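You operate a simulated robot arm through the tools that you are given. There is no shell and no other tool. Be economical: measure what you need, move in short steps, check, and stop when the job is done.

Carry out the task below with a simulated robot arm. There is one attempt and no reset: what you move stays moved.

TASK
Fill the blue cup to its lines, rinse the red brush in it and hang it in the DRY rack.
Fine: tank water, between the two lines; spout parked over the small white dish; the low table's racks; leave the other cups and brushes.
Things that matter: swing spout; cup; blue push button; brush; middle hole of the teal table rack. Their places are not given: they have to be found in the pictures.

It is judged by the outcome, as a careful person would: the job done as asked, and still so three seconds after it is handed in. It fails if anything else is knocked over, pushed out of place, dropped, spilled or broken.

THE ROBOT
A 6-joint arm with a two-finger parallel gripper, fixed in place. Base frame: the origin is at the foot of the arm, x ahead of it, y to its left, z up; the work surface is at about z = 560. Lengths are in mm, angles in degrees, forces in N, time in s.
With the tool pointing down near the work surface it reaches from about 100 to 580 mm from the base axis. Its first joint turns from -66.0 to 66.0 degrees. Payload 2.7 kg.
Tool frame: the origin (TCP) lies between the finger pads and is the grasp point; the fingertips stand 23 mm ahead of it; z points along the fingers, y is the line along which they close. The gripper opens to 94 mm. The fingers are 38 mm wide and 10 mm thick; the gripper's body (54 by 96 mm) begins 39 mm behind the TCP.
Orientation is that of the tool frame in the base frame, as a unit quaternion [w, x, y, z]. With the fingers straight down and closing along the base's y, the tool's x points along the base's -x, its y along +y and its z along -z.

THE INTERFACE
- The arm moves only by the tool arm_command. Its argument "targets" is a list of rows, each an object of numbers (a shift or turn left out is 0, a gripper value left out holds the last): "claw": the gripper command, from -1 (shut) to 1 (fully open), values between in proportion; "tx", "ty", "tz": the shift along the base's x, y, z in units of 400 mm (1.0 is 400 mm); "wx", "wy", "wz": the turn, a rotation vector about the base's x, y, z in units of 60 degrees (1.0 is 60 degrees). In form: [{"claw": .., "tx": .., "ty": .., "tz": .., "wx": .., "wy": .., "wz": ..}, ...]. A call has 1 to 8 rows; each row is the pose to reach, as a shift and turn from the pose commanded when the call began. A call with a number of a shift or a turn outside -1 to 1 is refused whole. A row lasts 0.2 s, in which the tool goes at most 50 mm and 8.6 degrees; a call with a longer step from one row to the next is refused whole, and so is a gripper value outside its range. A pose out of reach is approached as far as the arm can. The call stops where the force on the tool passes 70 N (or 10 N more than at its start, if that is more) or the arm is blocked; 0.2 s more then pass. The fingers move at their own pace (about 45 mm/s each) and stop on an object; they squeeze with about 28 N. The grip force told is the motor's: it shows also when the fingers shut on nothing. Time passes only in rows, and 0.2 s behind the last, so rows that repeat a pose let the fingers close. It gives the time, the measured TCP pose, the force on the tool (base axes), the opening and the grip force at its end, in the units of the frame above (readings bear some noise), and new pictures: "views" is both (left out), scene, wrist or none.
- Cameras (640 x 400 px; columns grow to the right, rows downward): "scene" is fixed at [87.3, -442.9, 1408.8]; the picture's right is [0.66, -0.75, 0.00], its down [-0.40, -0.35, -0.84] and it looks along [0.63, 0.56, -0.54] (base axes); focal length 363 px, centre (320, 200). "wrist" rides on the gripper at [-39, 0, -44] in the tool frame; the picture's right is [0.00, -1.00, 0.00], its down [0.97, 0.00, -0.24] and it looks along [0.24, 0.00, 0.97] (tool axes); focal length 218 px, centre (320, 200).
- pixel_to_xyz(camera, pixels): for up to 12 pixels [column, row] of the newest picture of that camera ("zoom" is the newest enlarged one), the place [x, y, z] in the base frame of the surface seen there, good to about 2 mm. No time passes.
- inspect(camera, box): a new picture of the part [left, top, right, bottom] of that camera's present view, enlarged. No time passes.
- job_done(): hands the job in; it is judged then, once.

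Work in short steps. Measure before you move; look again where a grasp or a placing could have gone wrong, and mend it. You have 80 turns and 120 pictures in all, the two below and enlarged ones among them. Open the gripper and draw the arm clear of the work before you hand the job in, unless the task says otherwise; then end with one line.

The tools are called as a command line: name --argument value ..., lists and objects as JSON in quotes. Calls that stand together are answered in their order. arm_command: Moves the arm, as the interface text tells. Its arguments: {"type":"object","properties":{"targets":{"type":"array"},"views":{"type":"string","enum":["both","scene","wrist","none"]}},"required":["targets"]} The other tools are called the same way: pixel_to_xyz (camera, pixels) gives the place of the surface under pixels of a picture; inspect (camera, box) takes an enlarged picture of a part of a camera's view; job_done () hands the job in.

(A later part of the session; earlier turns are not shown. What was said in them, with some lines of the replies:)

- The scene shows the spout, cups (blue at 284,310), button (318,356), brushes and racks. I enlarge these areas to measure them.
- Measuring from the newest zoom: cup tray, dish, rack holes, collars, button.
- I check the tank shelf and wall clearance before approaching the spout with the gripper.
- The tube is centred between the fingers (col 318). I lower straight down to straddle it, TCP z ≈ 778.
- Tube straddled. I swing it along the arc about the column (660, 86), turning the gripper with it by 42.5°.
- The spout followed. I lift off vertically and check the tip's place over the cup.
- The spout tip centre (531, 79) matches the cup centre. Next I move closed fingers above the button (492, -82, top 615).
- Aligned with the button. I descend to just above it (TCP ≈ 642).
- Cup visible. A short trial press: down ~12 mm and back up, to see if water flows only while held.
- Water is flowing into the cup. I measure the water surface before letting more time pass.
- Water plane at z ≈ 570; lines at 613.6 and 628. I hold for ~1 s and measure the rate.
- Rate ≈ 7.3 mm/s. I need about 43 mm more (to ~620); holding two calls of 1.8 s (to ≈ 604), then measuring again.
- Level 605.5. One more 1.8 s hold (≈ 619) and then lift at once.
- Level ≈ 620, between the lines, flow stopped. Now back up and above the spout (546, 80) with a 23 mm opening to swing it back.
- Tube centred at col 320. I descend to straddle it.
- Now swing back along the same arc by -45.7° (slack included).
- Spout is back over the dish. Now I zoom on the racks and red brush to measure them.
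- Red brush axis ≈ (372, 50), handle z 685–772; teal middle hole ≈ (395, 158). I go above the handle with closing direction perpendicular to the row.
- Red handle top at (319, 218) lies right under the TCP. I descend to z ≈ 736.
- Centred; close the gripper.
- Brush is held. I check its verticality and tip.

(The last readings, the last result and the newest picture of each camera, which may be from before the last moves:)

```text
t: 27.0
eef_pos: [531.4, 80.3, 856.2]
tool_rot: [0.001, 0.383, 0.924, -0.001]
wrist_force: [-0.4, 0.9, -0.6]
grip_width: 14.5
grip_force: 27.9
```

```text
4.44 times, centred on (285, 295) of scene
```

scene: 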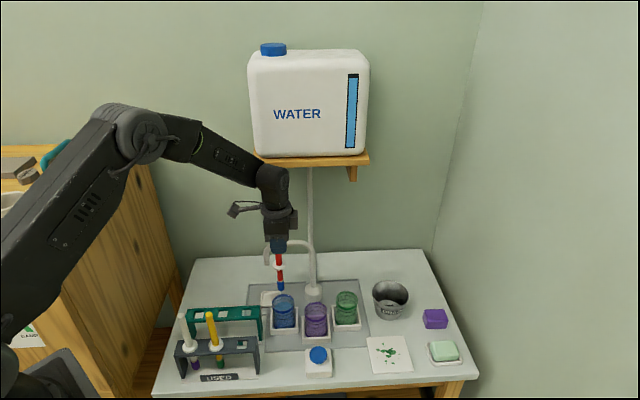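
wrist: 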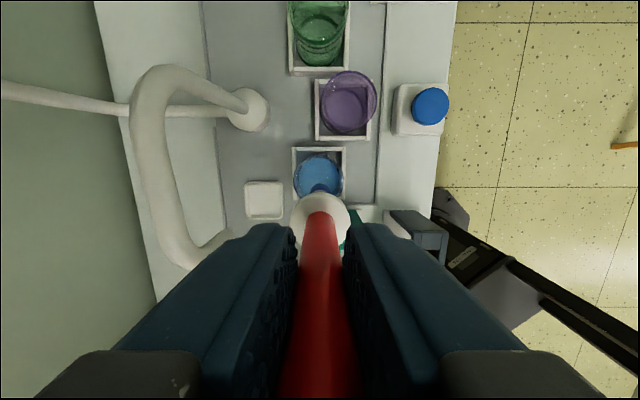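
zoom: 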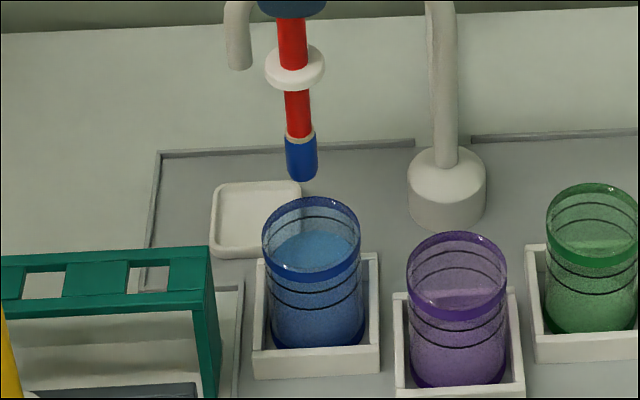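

pixel_to_xyz --camera "zoom" --pixels '[[302, 177], [301, 160], [297, 120], [312, 275], [264, 240], [360, 240], [312, 199]]'

arm_command --targets '[{"claw": -1, "tz": -0.06}, {"claw": -1, "tz": -0.11}, {"claw": -1, "tz": -0.11}]' --views "scene"

inspect --camera "scene" --box '[255, 270, 315, 340]'

```text
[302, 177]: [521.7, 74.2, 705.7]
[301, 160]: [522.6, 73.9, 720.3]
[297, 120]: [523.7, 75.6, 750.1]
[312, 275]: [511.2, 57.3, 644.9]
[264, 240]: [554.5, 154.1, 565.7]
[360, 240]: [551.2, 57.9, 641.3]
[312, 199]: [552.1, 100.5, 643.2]
```

```text
t: 27.8
eef_pos: [532.4, 79.8, 809.5]
tool_rot: [0.0, 0.383, 0.924, 0.0]
wrist_force: [0.7, 0.5, -0.3]
grip_width: 14.6
grip_force: 27.6
```

scene: 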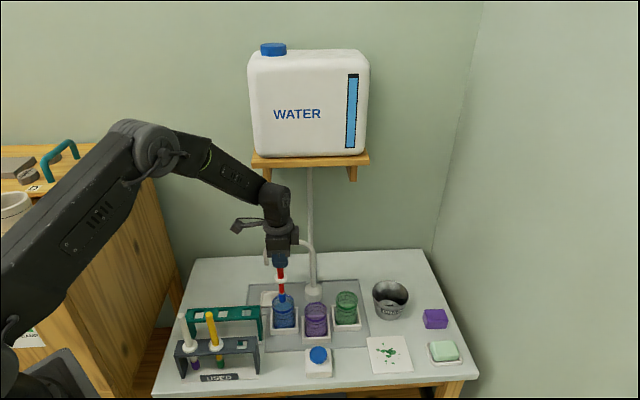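

```text
5.71 times, centred on (285, 305) of scene
```

zoom: 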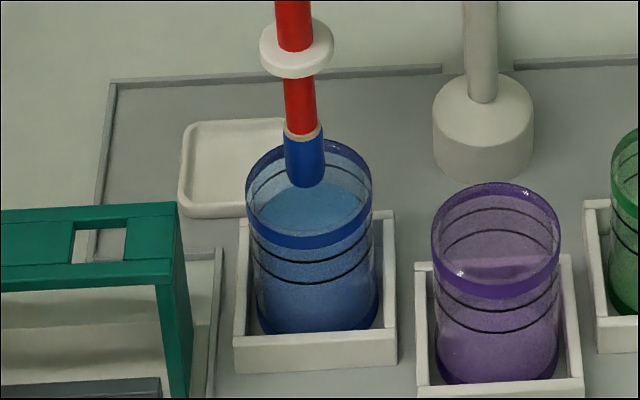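

Brush centred over the cup. I lower another 80 mm into the water.

arm_command --targets '[{"claw": -1, "tx": 0.005, "tz": -0.06}, {"claw": -1, "tx": 0.005, "tz": -0.12}, {"claw": -1, "tx": 0.005, "tz": -0.17}, {"claw": -1, "tx": 0.005, "tz": -0.2}, {"claw": -1, "tx": 0.005, "tz": -0.2}]' --views "none"

inspect --camera "scene" --box '[255, 270, 315, 340]'

```text
t: 29.0
eef_pos: [535.4, 80.7, 730.3]
tool_rot: [0.0, 0.383, 0.924, 0.0]
wrist_force: [-0.9, 0.0, -0.1]
grip_width: 14.6
grip_force: 28.6
```

```text
5.71 times, centred on (285, 305) of scene
```

zoom: 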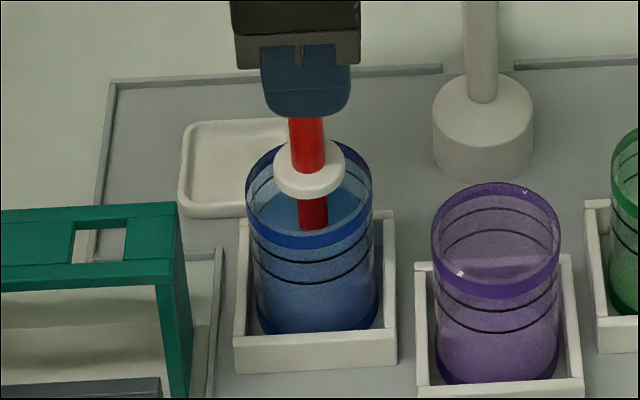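

Bristles submerged, no contact force. I swirl gently ±10 mm, two rounds.

arm_command --targets '[{"tx": 0.02}, {"tx": 0.0, "ty": 0.022}, {"tx": -0.028}, {"tx": 0, "ty": -0.025}, {"tx": 0.02}, {"tx": 0.0, "ty": 0.022}, {"tx": -0.028}, {"tx": 0, "ty": -0.025}]' --views "none"

arm_command --targets '[{"tx": 0.02, "ty": 0.025}, {"tx": 0.0, "ty": 0.047}, {"tx": -0.028, "ty": 0.025}, {"tx": 0, "ty": 0.0}, {"tx": 0.02, "ty": 0.025}, {"tx": 0.0, "ty": 0.047}, {"tx": -0.028, "ty": 0.025}, {"tx": -0.005, "ty": 0.025}]' --views "none"

arm_command --targets '[{"tz": 0}, {"tz": 0.05}, {"tz": 0.1}, {"tz": 0.15}, {"tz": 0.18}, {"tz": 0.18}, {"tz": 0.18}]' --views "scene"

inspect --camera "scene" --box '[255, 270, 315, 340]'

```text
t: 30.8
eef_pos: [537.1, 70.1, 731.4]
tool_rot: [0.0, 0.383, 0.924, -0.001]
wrist_force: [-0.2, -0.3, -0.8]
grip_width: 14.7
grip_force: 27.8
```

```text
t: 32.6
eef_pos: [533.2, 80.1, 730.2]
tool_rot: [0.0, 0.383, 0.924, 0.0]
wrist_force: [-0.1, -0.9, -0.4]
grip_width: 15.0
grip_force: 28.7
```

```text
t: 34.2
eef_pos: [532.8, 80.5, 801.0]
tool_rot: [0.0, 0.383, 0.924, 0.001]
wrist_force: [0.4, 0.9, -0.7]
grip_width: 14.9
grip_force: 28.2
```

scene: 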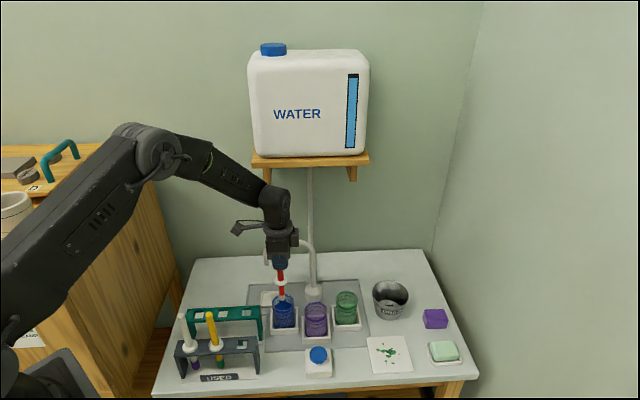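

```text
5.71 times, centred on (285, 305) of scene
```

zoom: 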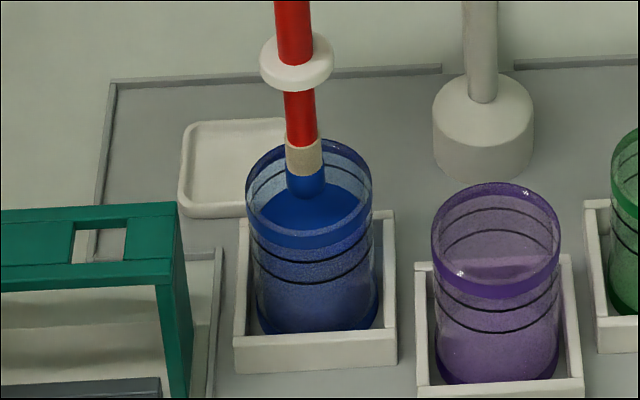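

Water has turned blue. The bristle's lower part still looks blue; I raise to look at it clear of the cup.

arm_command --targets '[{"tz": 0.05}, {"tz": 0.1}, {"tz": 0.1}]' --views "none"

inspect --camera "scene" --box '[255, 260, 315, 330]'

```text
t: 35.0
eef_pos: [533.4, 80.9, 842.7]
tool_rot: [0.0, 0.382, 0.924, 0.001]
wrist_force: [0.2, 0.2, -0.4]
grip_width: 14.9
grip_force: 27.9
```

```text
5.71 times, centred on (285, 295) of scene
```

zoom: 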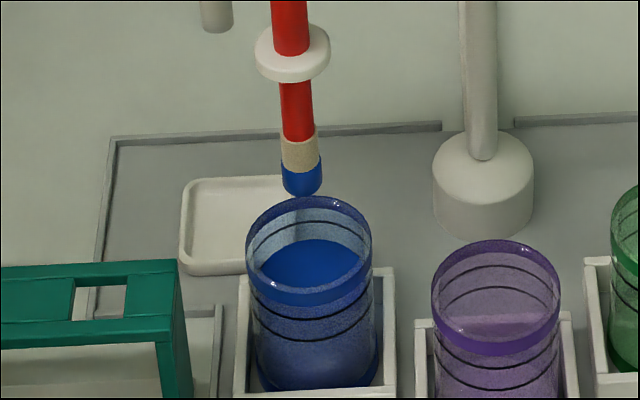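

About half the paint is gone. I dip again and swirl more.

arm_command --targets '[{"tz": -0.08}, {"tz": -0.16}, {"tz": -0.24}, {"tz": -0.28}, {"tx": 0.022, "tz": -0.28}, {"tx": 0.0, "ty": 0.022, "tz": -0.28}, {"tx": -0.025, "tz": -0.28}, {"tx": 0, "ty": -0.025, "tz": -0.28}]' --views "none"

arm_command --targets '[{"tx": 0.022, "ty": 0.025}, {"tx": 0.0, "ty": 0.047}, {"tx": -0.025, "ty": 0.025}, {"tx": 0, "ty": 0.0}, {"tx": 0.022, "ty": 0.025}, {"tx": 0.0, "ty": 0.047}, {"tx": -0.025, "ty": 0.025}, {"tx": 0, "ty": 0.0}]' --views "none"

arm_command --targets '[{"tx": 0.022, "ty": 0.025}, {"tx": 0.0, "ty": 0.047}, {"tx": -0.025, "ty": 0.025}, {"tx": 0, "ty": 0.0}, {"tx": 0.022, "ty": 0.025}, {"tx": 0.0, "ty": 0.047}, {"tx": -0.025, "ty": 0.025}, {"tx": 0, "ty": 0.0}]' --views "none"

arm_command --targets '[{"tx": 0.022, "ty": 0.025}, {"tx": 0.0, "ty": 0.047}, {"tx": -0.025, "ty": 0.025}, {"tx": 0, "ty": 0.0}, {"tx": 0.022, "ty": 0.025}, {"tx": 0.0, "ty": 0.047}, {"tx": -0.025, "ty": 0.025}, {"tx": 0, "ty": 0.025}]' --views "none"

arm_command --targets '[{"tz": 0}, {"tz": 0.07}, {"tz": 0.14}, {"tz": 0.21}, {"tz": 0.28}, {"tz": 0.28}]' --views "none"

inspect --camera "scene" --box '[255, 260, 315, 330]'

```text
t: 36.8
eef_pos: [531.4, 68.2, 729.9]
tool_rot: [0.0, 0.383, 0.924, 0.001]
wrist_force: [-0.3, 0.0, 0.4]
grip_width: 14.6
grip_force: 27.7
```

```text
t: 38.6
eef_pos: [531.6, 71.0, 730.8]
tool_rot: [0.0, 0.383, 0.924, 0.0]
wrist_force: [-0.5, -0.5, 0.2]
grip_width: 14.5
grip_force: 27.9
```

```text
t: 40.4
eef_pos: [535.0, 68.0, 731.1]
tool_rot: [0.0, 0.383, 0.924, 0.0]
wrist_force: [-0.1, 0.5, -0.2]
grip_width: 14.6
grip_force: 27.6
```

```text
t: 42.2
eef_pos: [531.7, 78.3, 730.0]
tool_rot: [-0.001, 0.383, 0.924, 0.0]
wrist_force: [0.5, 0.7, -1.5]
grip_width: 14.8
grip_force: 27.7
```

```text
t: 43.6
eef_pos: [532.8, 77.5, 840.5]
tool_rot: [-0.001, 0.383, 0.924, 0.0]
wrist_force: [0.4, -1.0, -0.2]
grip_width: 14.7
grip_force: 27.8
```

```text
5.71 times, centred on (285, 295) of scene
```

zoom: 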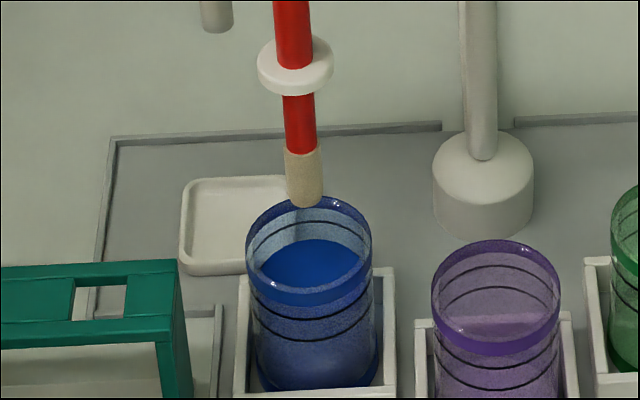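

Bristles are clean and the water blue. I pause briefly over the cup for drips, then carry the brush above the teal rack's middle hole (395, 159).

arm_command --targets '[{"tz": 0.01}, {"tz": 0.03}, {"tz": 0.03}, {"tx": -0.08, "ty": 0.046, "tz": 0.03}, {"tx": -0.17, "ty": 0.1, "tz": 0.03}, {"tx": -0.26, "ty": 0.15, "tz": 0.03}, {"tx": -0.345, "ty": 0.202, "tz": 0.03}, {"tx": -0.345, "ty": 0.202, "tz": 0.03}]'

inspect --camera "scene" --box '[185, 265, 275, 355]'

```text
t: 45.4
eef_pos: [394.1, 160.3, 853.4]
tool_rot: [0.0, 0.384, 0.923, 0.0]
wrist_force: [-0.3, 0.2, -0.2]
grip_width: 14.9
grip_force: 27.8
```

scene: 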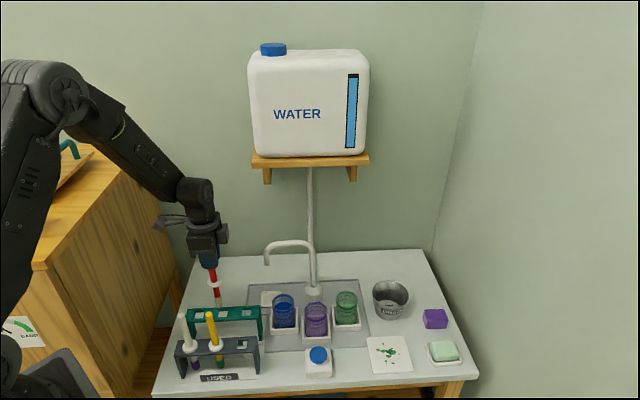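
wrist: 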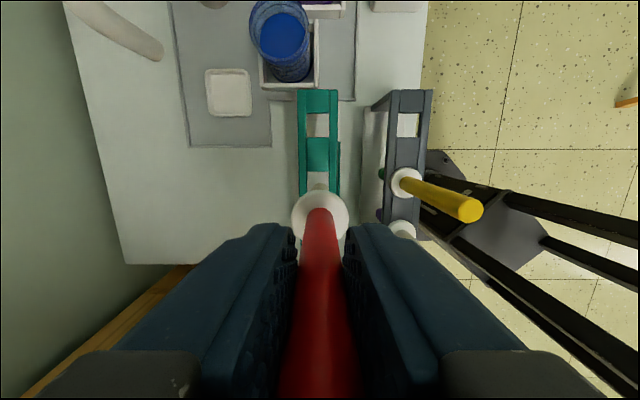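

```text
4.44 times, centred on (230, 310) of scene
```

zoom: 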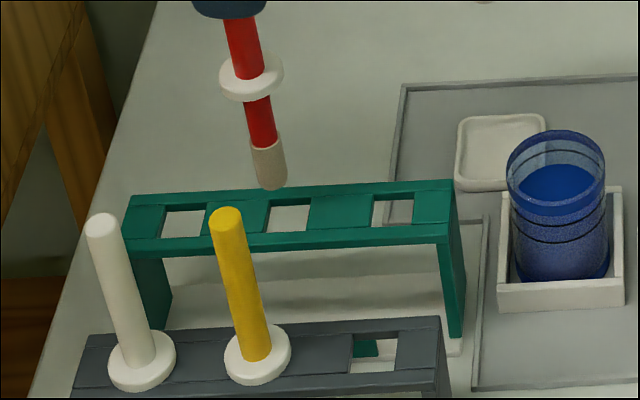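

pixel_to_xyz --camera "zoom" --pixels '[[271, 185], [268, 165], [259, 120], [242, 45], [263, 216], [314, 214], [291, 195], [287, 236], [250, 98], [205, 216], [370, 214]]'

inspect --camera "scene" --box '[225, 298, 265, 328]'

```text
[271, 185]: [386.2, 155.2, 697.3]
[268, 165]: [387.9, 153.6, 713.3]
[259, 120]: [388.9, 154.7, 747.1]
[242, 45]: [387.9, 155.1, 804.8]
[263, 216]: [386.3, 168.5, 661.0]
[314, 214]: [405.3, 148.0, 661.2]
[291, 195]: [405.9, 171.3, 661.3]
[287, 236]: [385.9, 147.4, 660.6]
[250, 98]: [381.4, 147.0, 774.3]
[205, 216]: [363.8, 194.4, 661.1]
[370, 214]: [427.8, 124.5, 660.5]
```

```text
13.33 times, centred on (245, 313) of scene
```

zoom: 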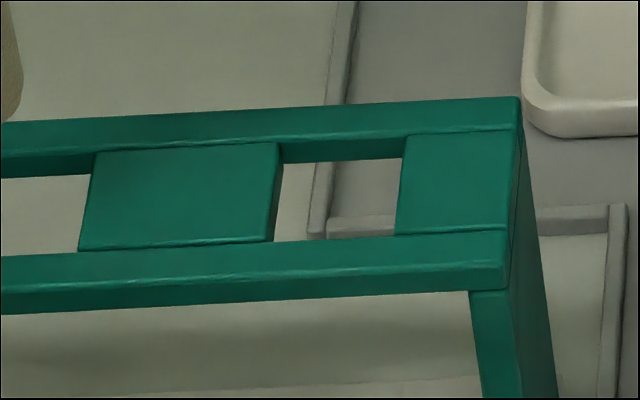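

Hole centre ≈ (395.8, 158.8); brush axis ≈ (391.5, 161). I shift (+4, -2) and lower until the tip is just above the rack.

arm_command --targets '[{"tx": 0.01, "ty": -0.005, "tz": -0.02}, {"tx": 0.01, "ty": -0.005, "tz": -0.055}, {"tx": 0.01, "ty": -0.005, "tz": -0.055}]' --views "wrist"

inspect --camera "scene" --box '[195, 280, 255, 330]'

```text
t: 46.2
eef_pos: [398.8, 157.9, 831.5]
tool_rot: [0.0, 0.383, 0.924, 0.0]
wrist_force: [0.9, -0.1, -0.4]
grip_width: 14.7
grip_force: 27.9
```

wrist: 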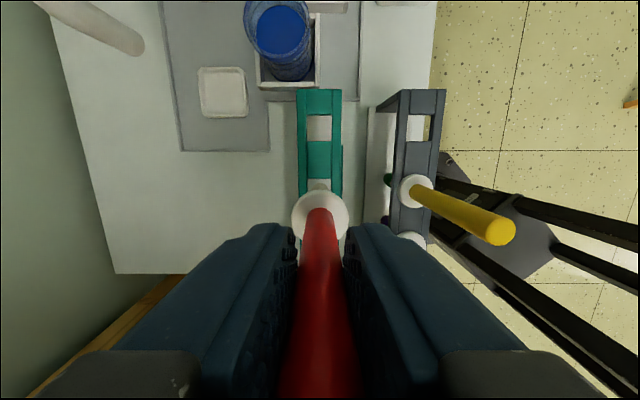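

```text
8.00 times, centred on (225, 305) of scene
```

zoom: 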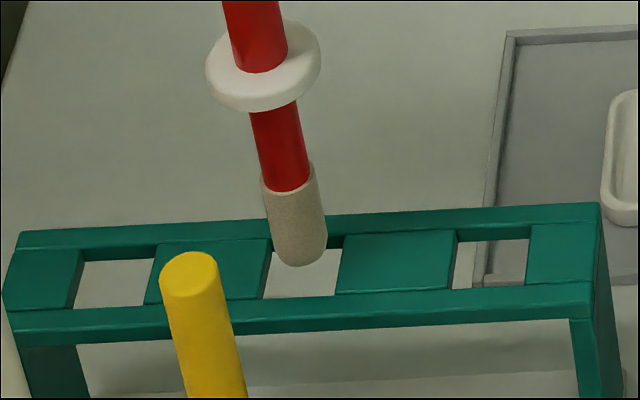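

pixel_to_xyz --camera "zoom" --pixels '[[297, 235], [300, 260], [272, 235], [321, 232], [279, 150], [262, 268], [342, 265]]'

```text
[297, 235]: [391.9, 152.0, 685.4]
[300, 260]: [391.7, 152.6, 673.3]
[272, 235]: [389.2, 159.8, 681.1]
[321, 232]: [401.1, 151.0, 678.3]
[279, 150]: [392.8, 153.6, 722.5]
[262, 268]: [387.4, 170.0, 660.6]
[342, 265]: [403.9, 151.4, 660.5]
```

Aligned within ~1 mm. I lower 80 mm into the hole.

arm_command --targets '[{"tz": -0.03}, {"tz": -0.07}, {"tz": -0.11}, {"tz": -0.15}, {"tz": -0.19}, {"tz": -0.2}, {"tz": -0.2}]' --views "none"

inspect --camera "scene" --box '[185, 285, 265, 345]'

```text
t: 47.8
eef_pos: [399.9, 156.9, 751.3]
tool_rot: [0.0, 0.383, 0.924, 0.0]
wrist_force: [0.5, -0.9, -0.1]
grip_width: 14.6
grip_force: 27.7
```

```text
6.67 times, centred on (225, 315) of scene
```

zoom: 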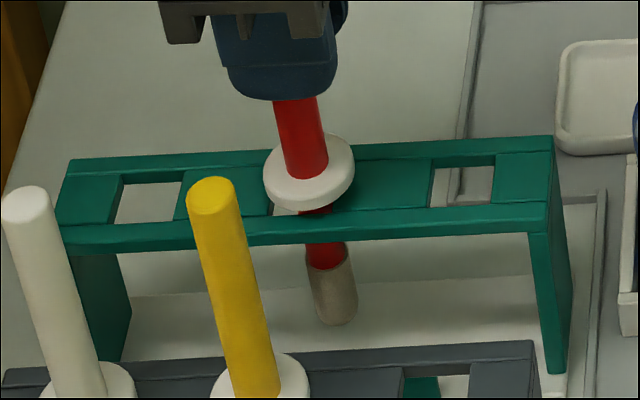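

In the hole; the collar hovers about 8 mm above. I lower in small steps until it touches.

pixel_to_xyz --camera "zoom" --pixels '[[309, 205], [270, 190], [350, 175]]'

arm_command --targets '[{"tz": -0.01}, {"tz": -0.015}, {"tz": -0.02}, {"tz": -0.02}]' --views "none"

inspect --camera "scene" --box '[185, 285, 265, 345]'

```text
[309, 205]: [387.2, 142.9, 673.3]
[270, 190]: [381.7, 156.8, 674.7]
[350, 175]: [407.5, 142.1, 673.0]
```

```text
t: 48.8
eef_pos: [399.9, 159.3, 745.1]
tool_rot: [-0.001, 0.382, 0.924, 0.0]
wrist_force: [-0.6, 0.0, -0.5]
grip_width: 14.8
grip_force: 28.0
```

```text
6.67 times, centred on (225, 315) of scene
```

zoom: 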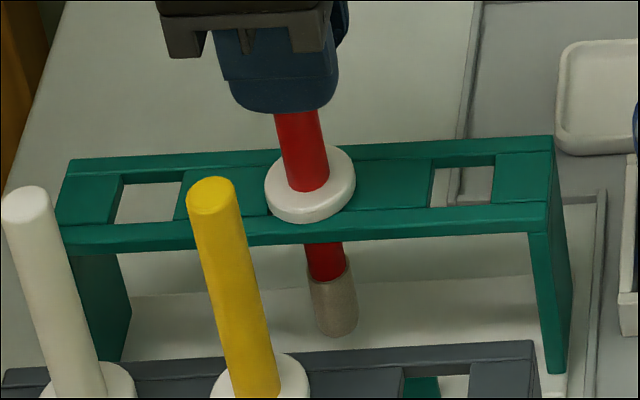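

arm_command --targets '[{"tz": -0.003}, {"tz": -0.006}, {"tz": -0.006}]' --views "none"

pixel_to_xyz --camera "scene" --pixels '[[231.5, 317.5], [226, 314.5], [237, 313]]'

```text
t: 49.6
eef_pos: [398.4, 158.2, 742.9]
tool_rot: [-0.001, 0.383, 0.924, 0.001]
wrist_force: [-5.3, -7.5, 34.1]
grip_width: 14.9
grip_force: 27.9
```

```text
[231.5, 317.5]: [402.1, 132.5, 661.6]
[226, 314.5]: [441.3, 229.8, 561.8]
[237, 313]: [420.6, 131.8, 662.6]
```

Collar is seated (34 N). I ease up 2 mm, open, and check.

arm_command --targets '[{"claw": -1, "tz": 0.004}, {"claw": -0.6, "tz": 0.004}, {"claw": -0.2, "tz": 0.004}, {"claw": 0.0, "tz": 0.004}, {"claw": 0.0, "tz": 0.004}]' --views "wrist"

inspect --camera "scene" --box '[185, 285, 265, 345]'

```text
t: 50.8
eef_pos: [397.9, 158.8, 743.3]
tool_rot: [0.0, 0.383, 0.924, -0.001]
wrist_force: [-0.1, -0.3, -0.1]
grip_width: 47.1
grip_force: 0.0
```

wrist: 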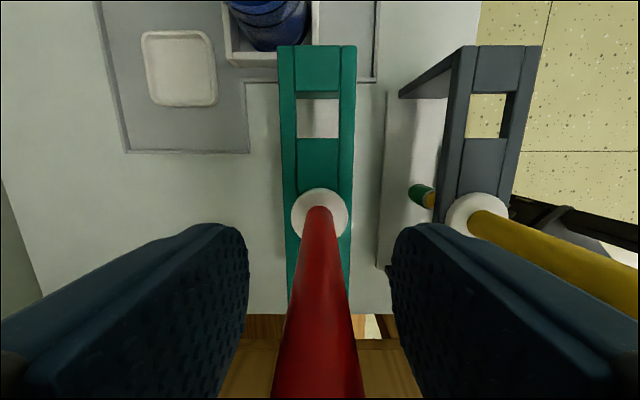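

```text
6.67 times, centred on (225, 315) of scene
```

zoom: 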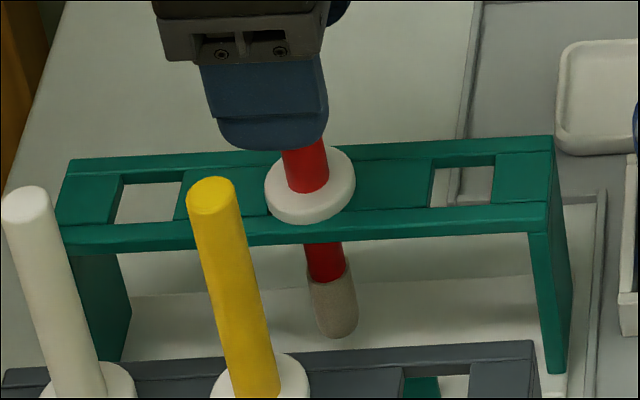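

Seated and released. I rise straight up, then draw clear.

arm_command --targets '[{"tz": 0.05}, {"tz": 0.15}, {"tz": 0.27}, {"tz": 0.39}, {"tz": 0.51}, {"tz": 0.6}, {"tz": 0.65}, {"tz": 0.65}]'

inspect --camera "scene" --box '[165, 230, 405, 390]'

inspect --camera "scene" --box '[264, 286, 304, 336]'

pixel_to_xyz --camera "zoom" --pixels '[[340, 165], [300, 170], [330, 180], [290, 160], [350, 160], [310, 140]]'

```text
t: 52.6
eef_pos: [398.9, 159.3, 1003.4]
tool_rot: [0.0, 0.383, 0.924, 0.0]
wrist_force: [1.0, -0.3, 0.3]
grip_width: 47.1
grip_force: 0.1
```

scene: 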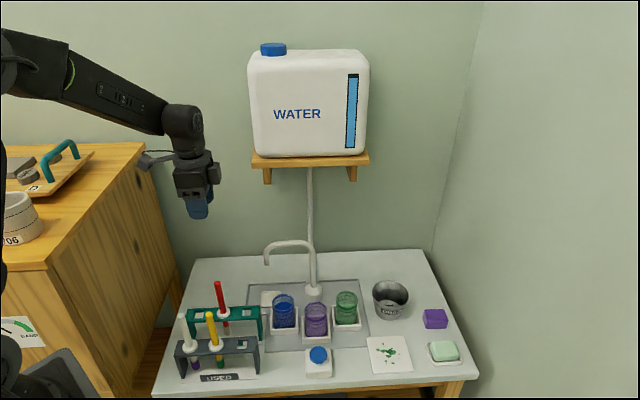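
wrist: 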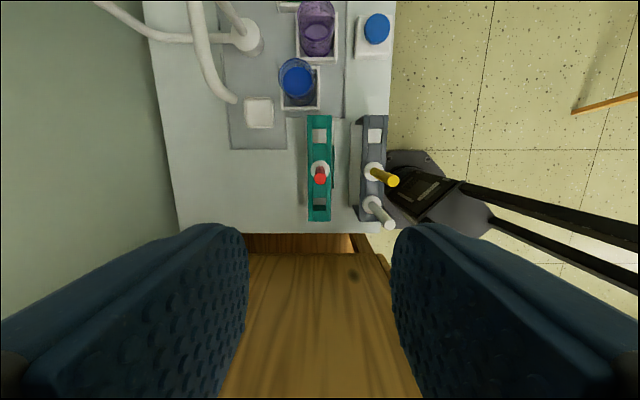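

```text
2.50 times, centred on (285, 310) of scene
```

zoom: 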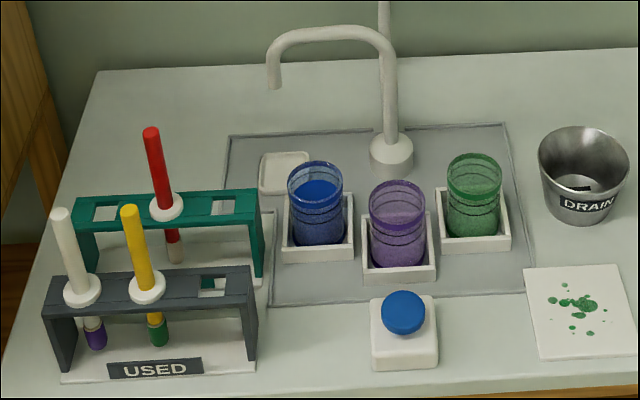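

```text
8.00 times, centred on (284, 311) of scene
```

zoom: 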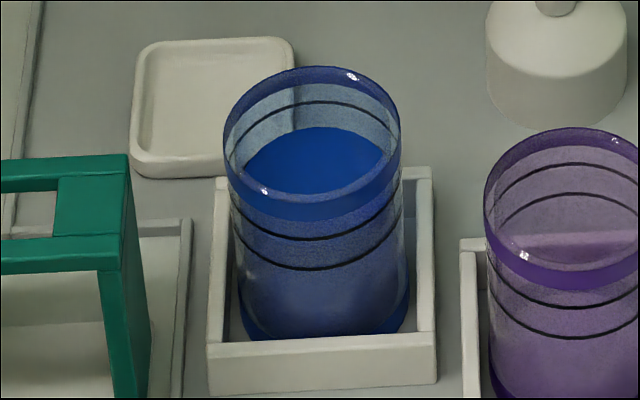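

```text
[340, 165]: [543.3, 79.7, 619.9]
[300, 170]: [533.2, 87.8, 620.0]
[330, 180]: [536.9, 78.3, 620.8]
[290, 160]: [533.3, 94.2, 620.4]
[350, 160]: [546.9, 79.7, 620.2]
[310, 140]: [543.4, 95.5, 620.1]
```

Everything checks out: the water is at z 620, between the lines. The spout is over its dish, the clean brush hangs in the middle teal hole, and the arm is clear with the gripper open, so I hand the job in.

job_done

```text
The job is handed in.
```

The blue cup is filled to between its lines, the red brush is rinsed clean and hanging in the middle hole of the DRY rack, and the spout is parked back over the white dish.
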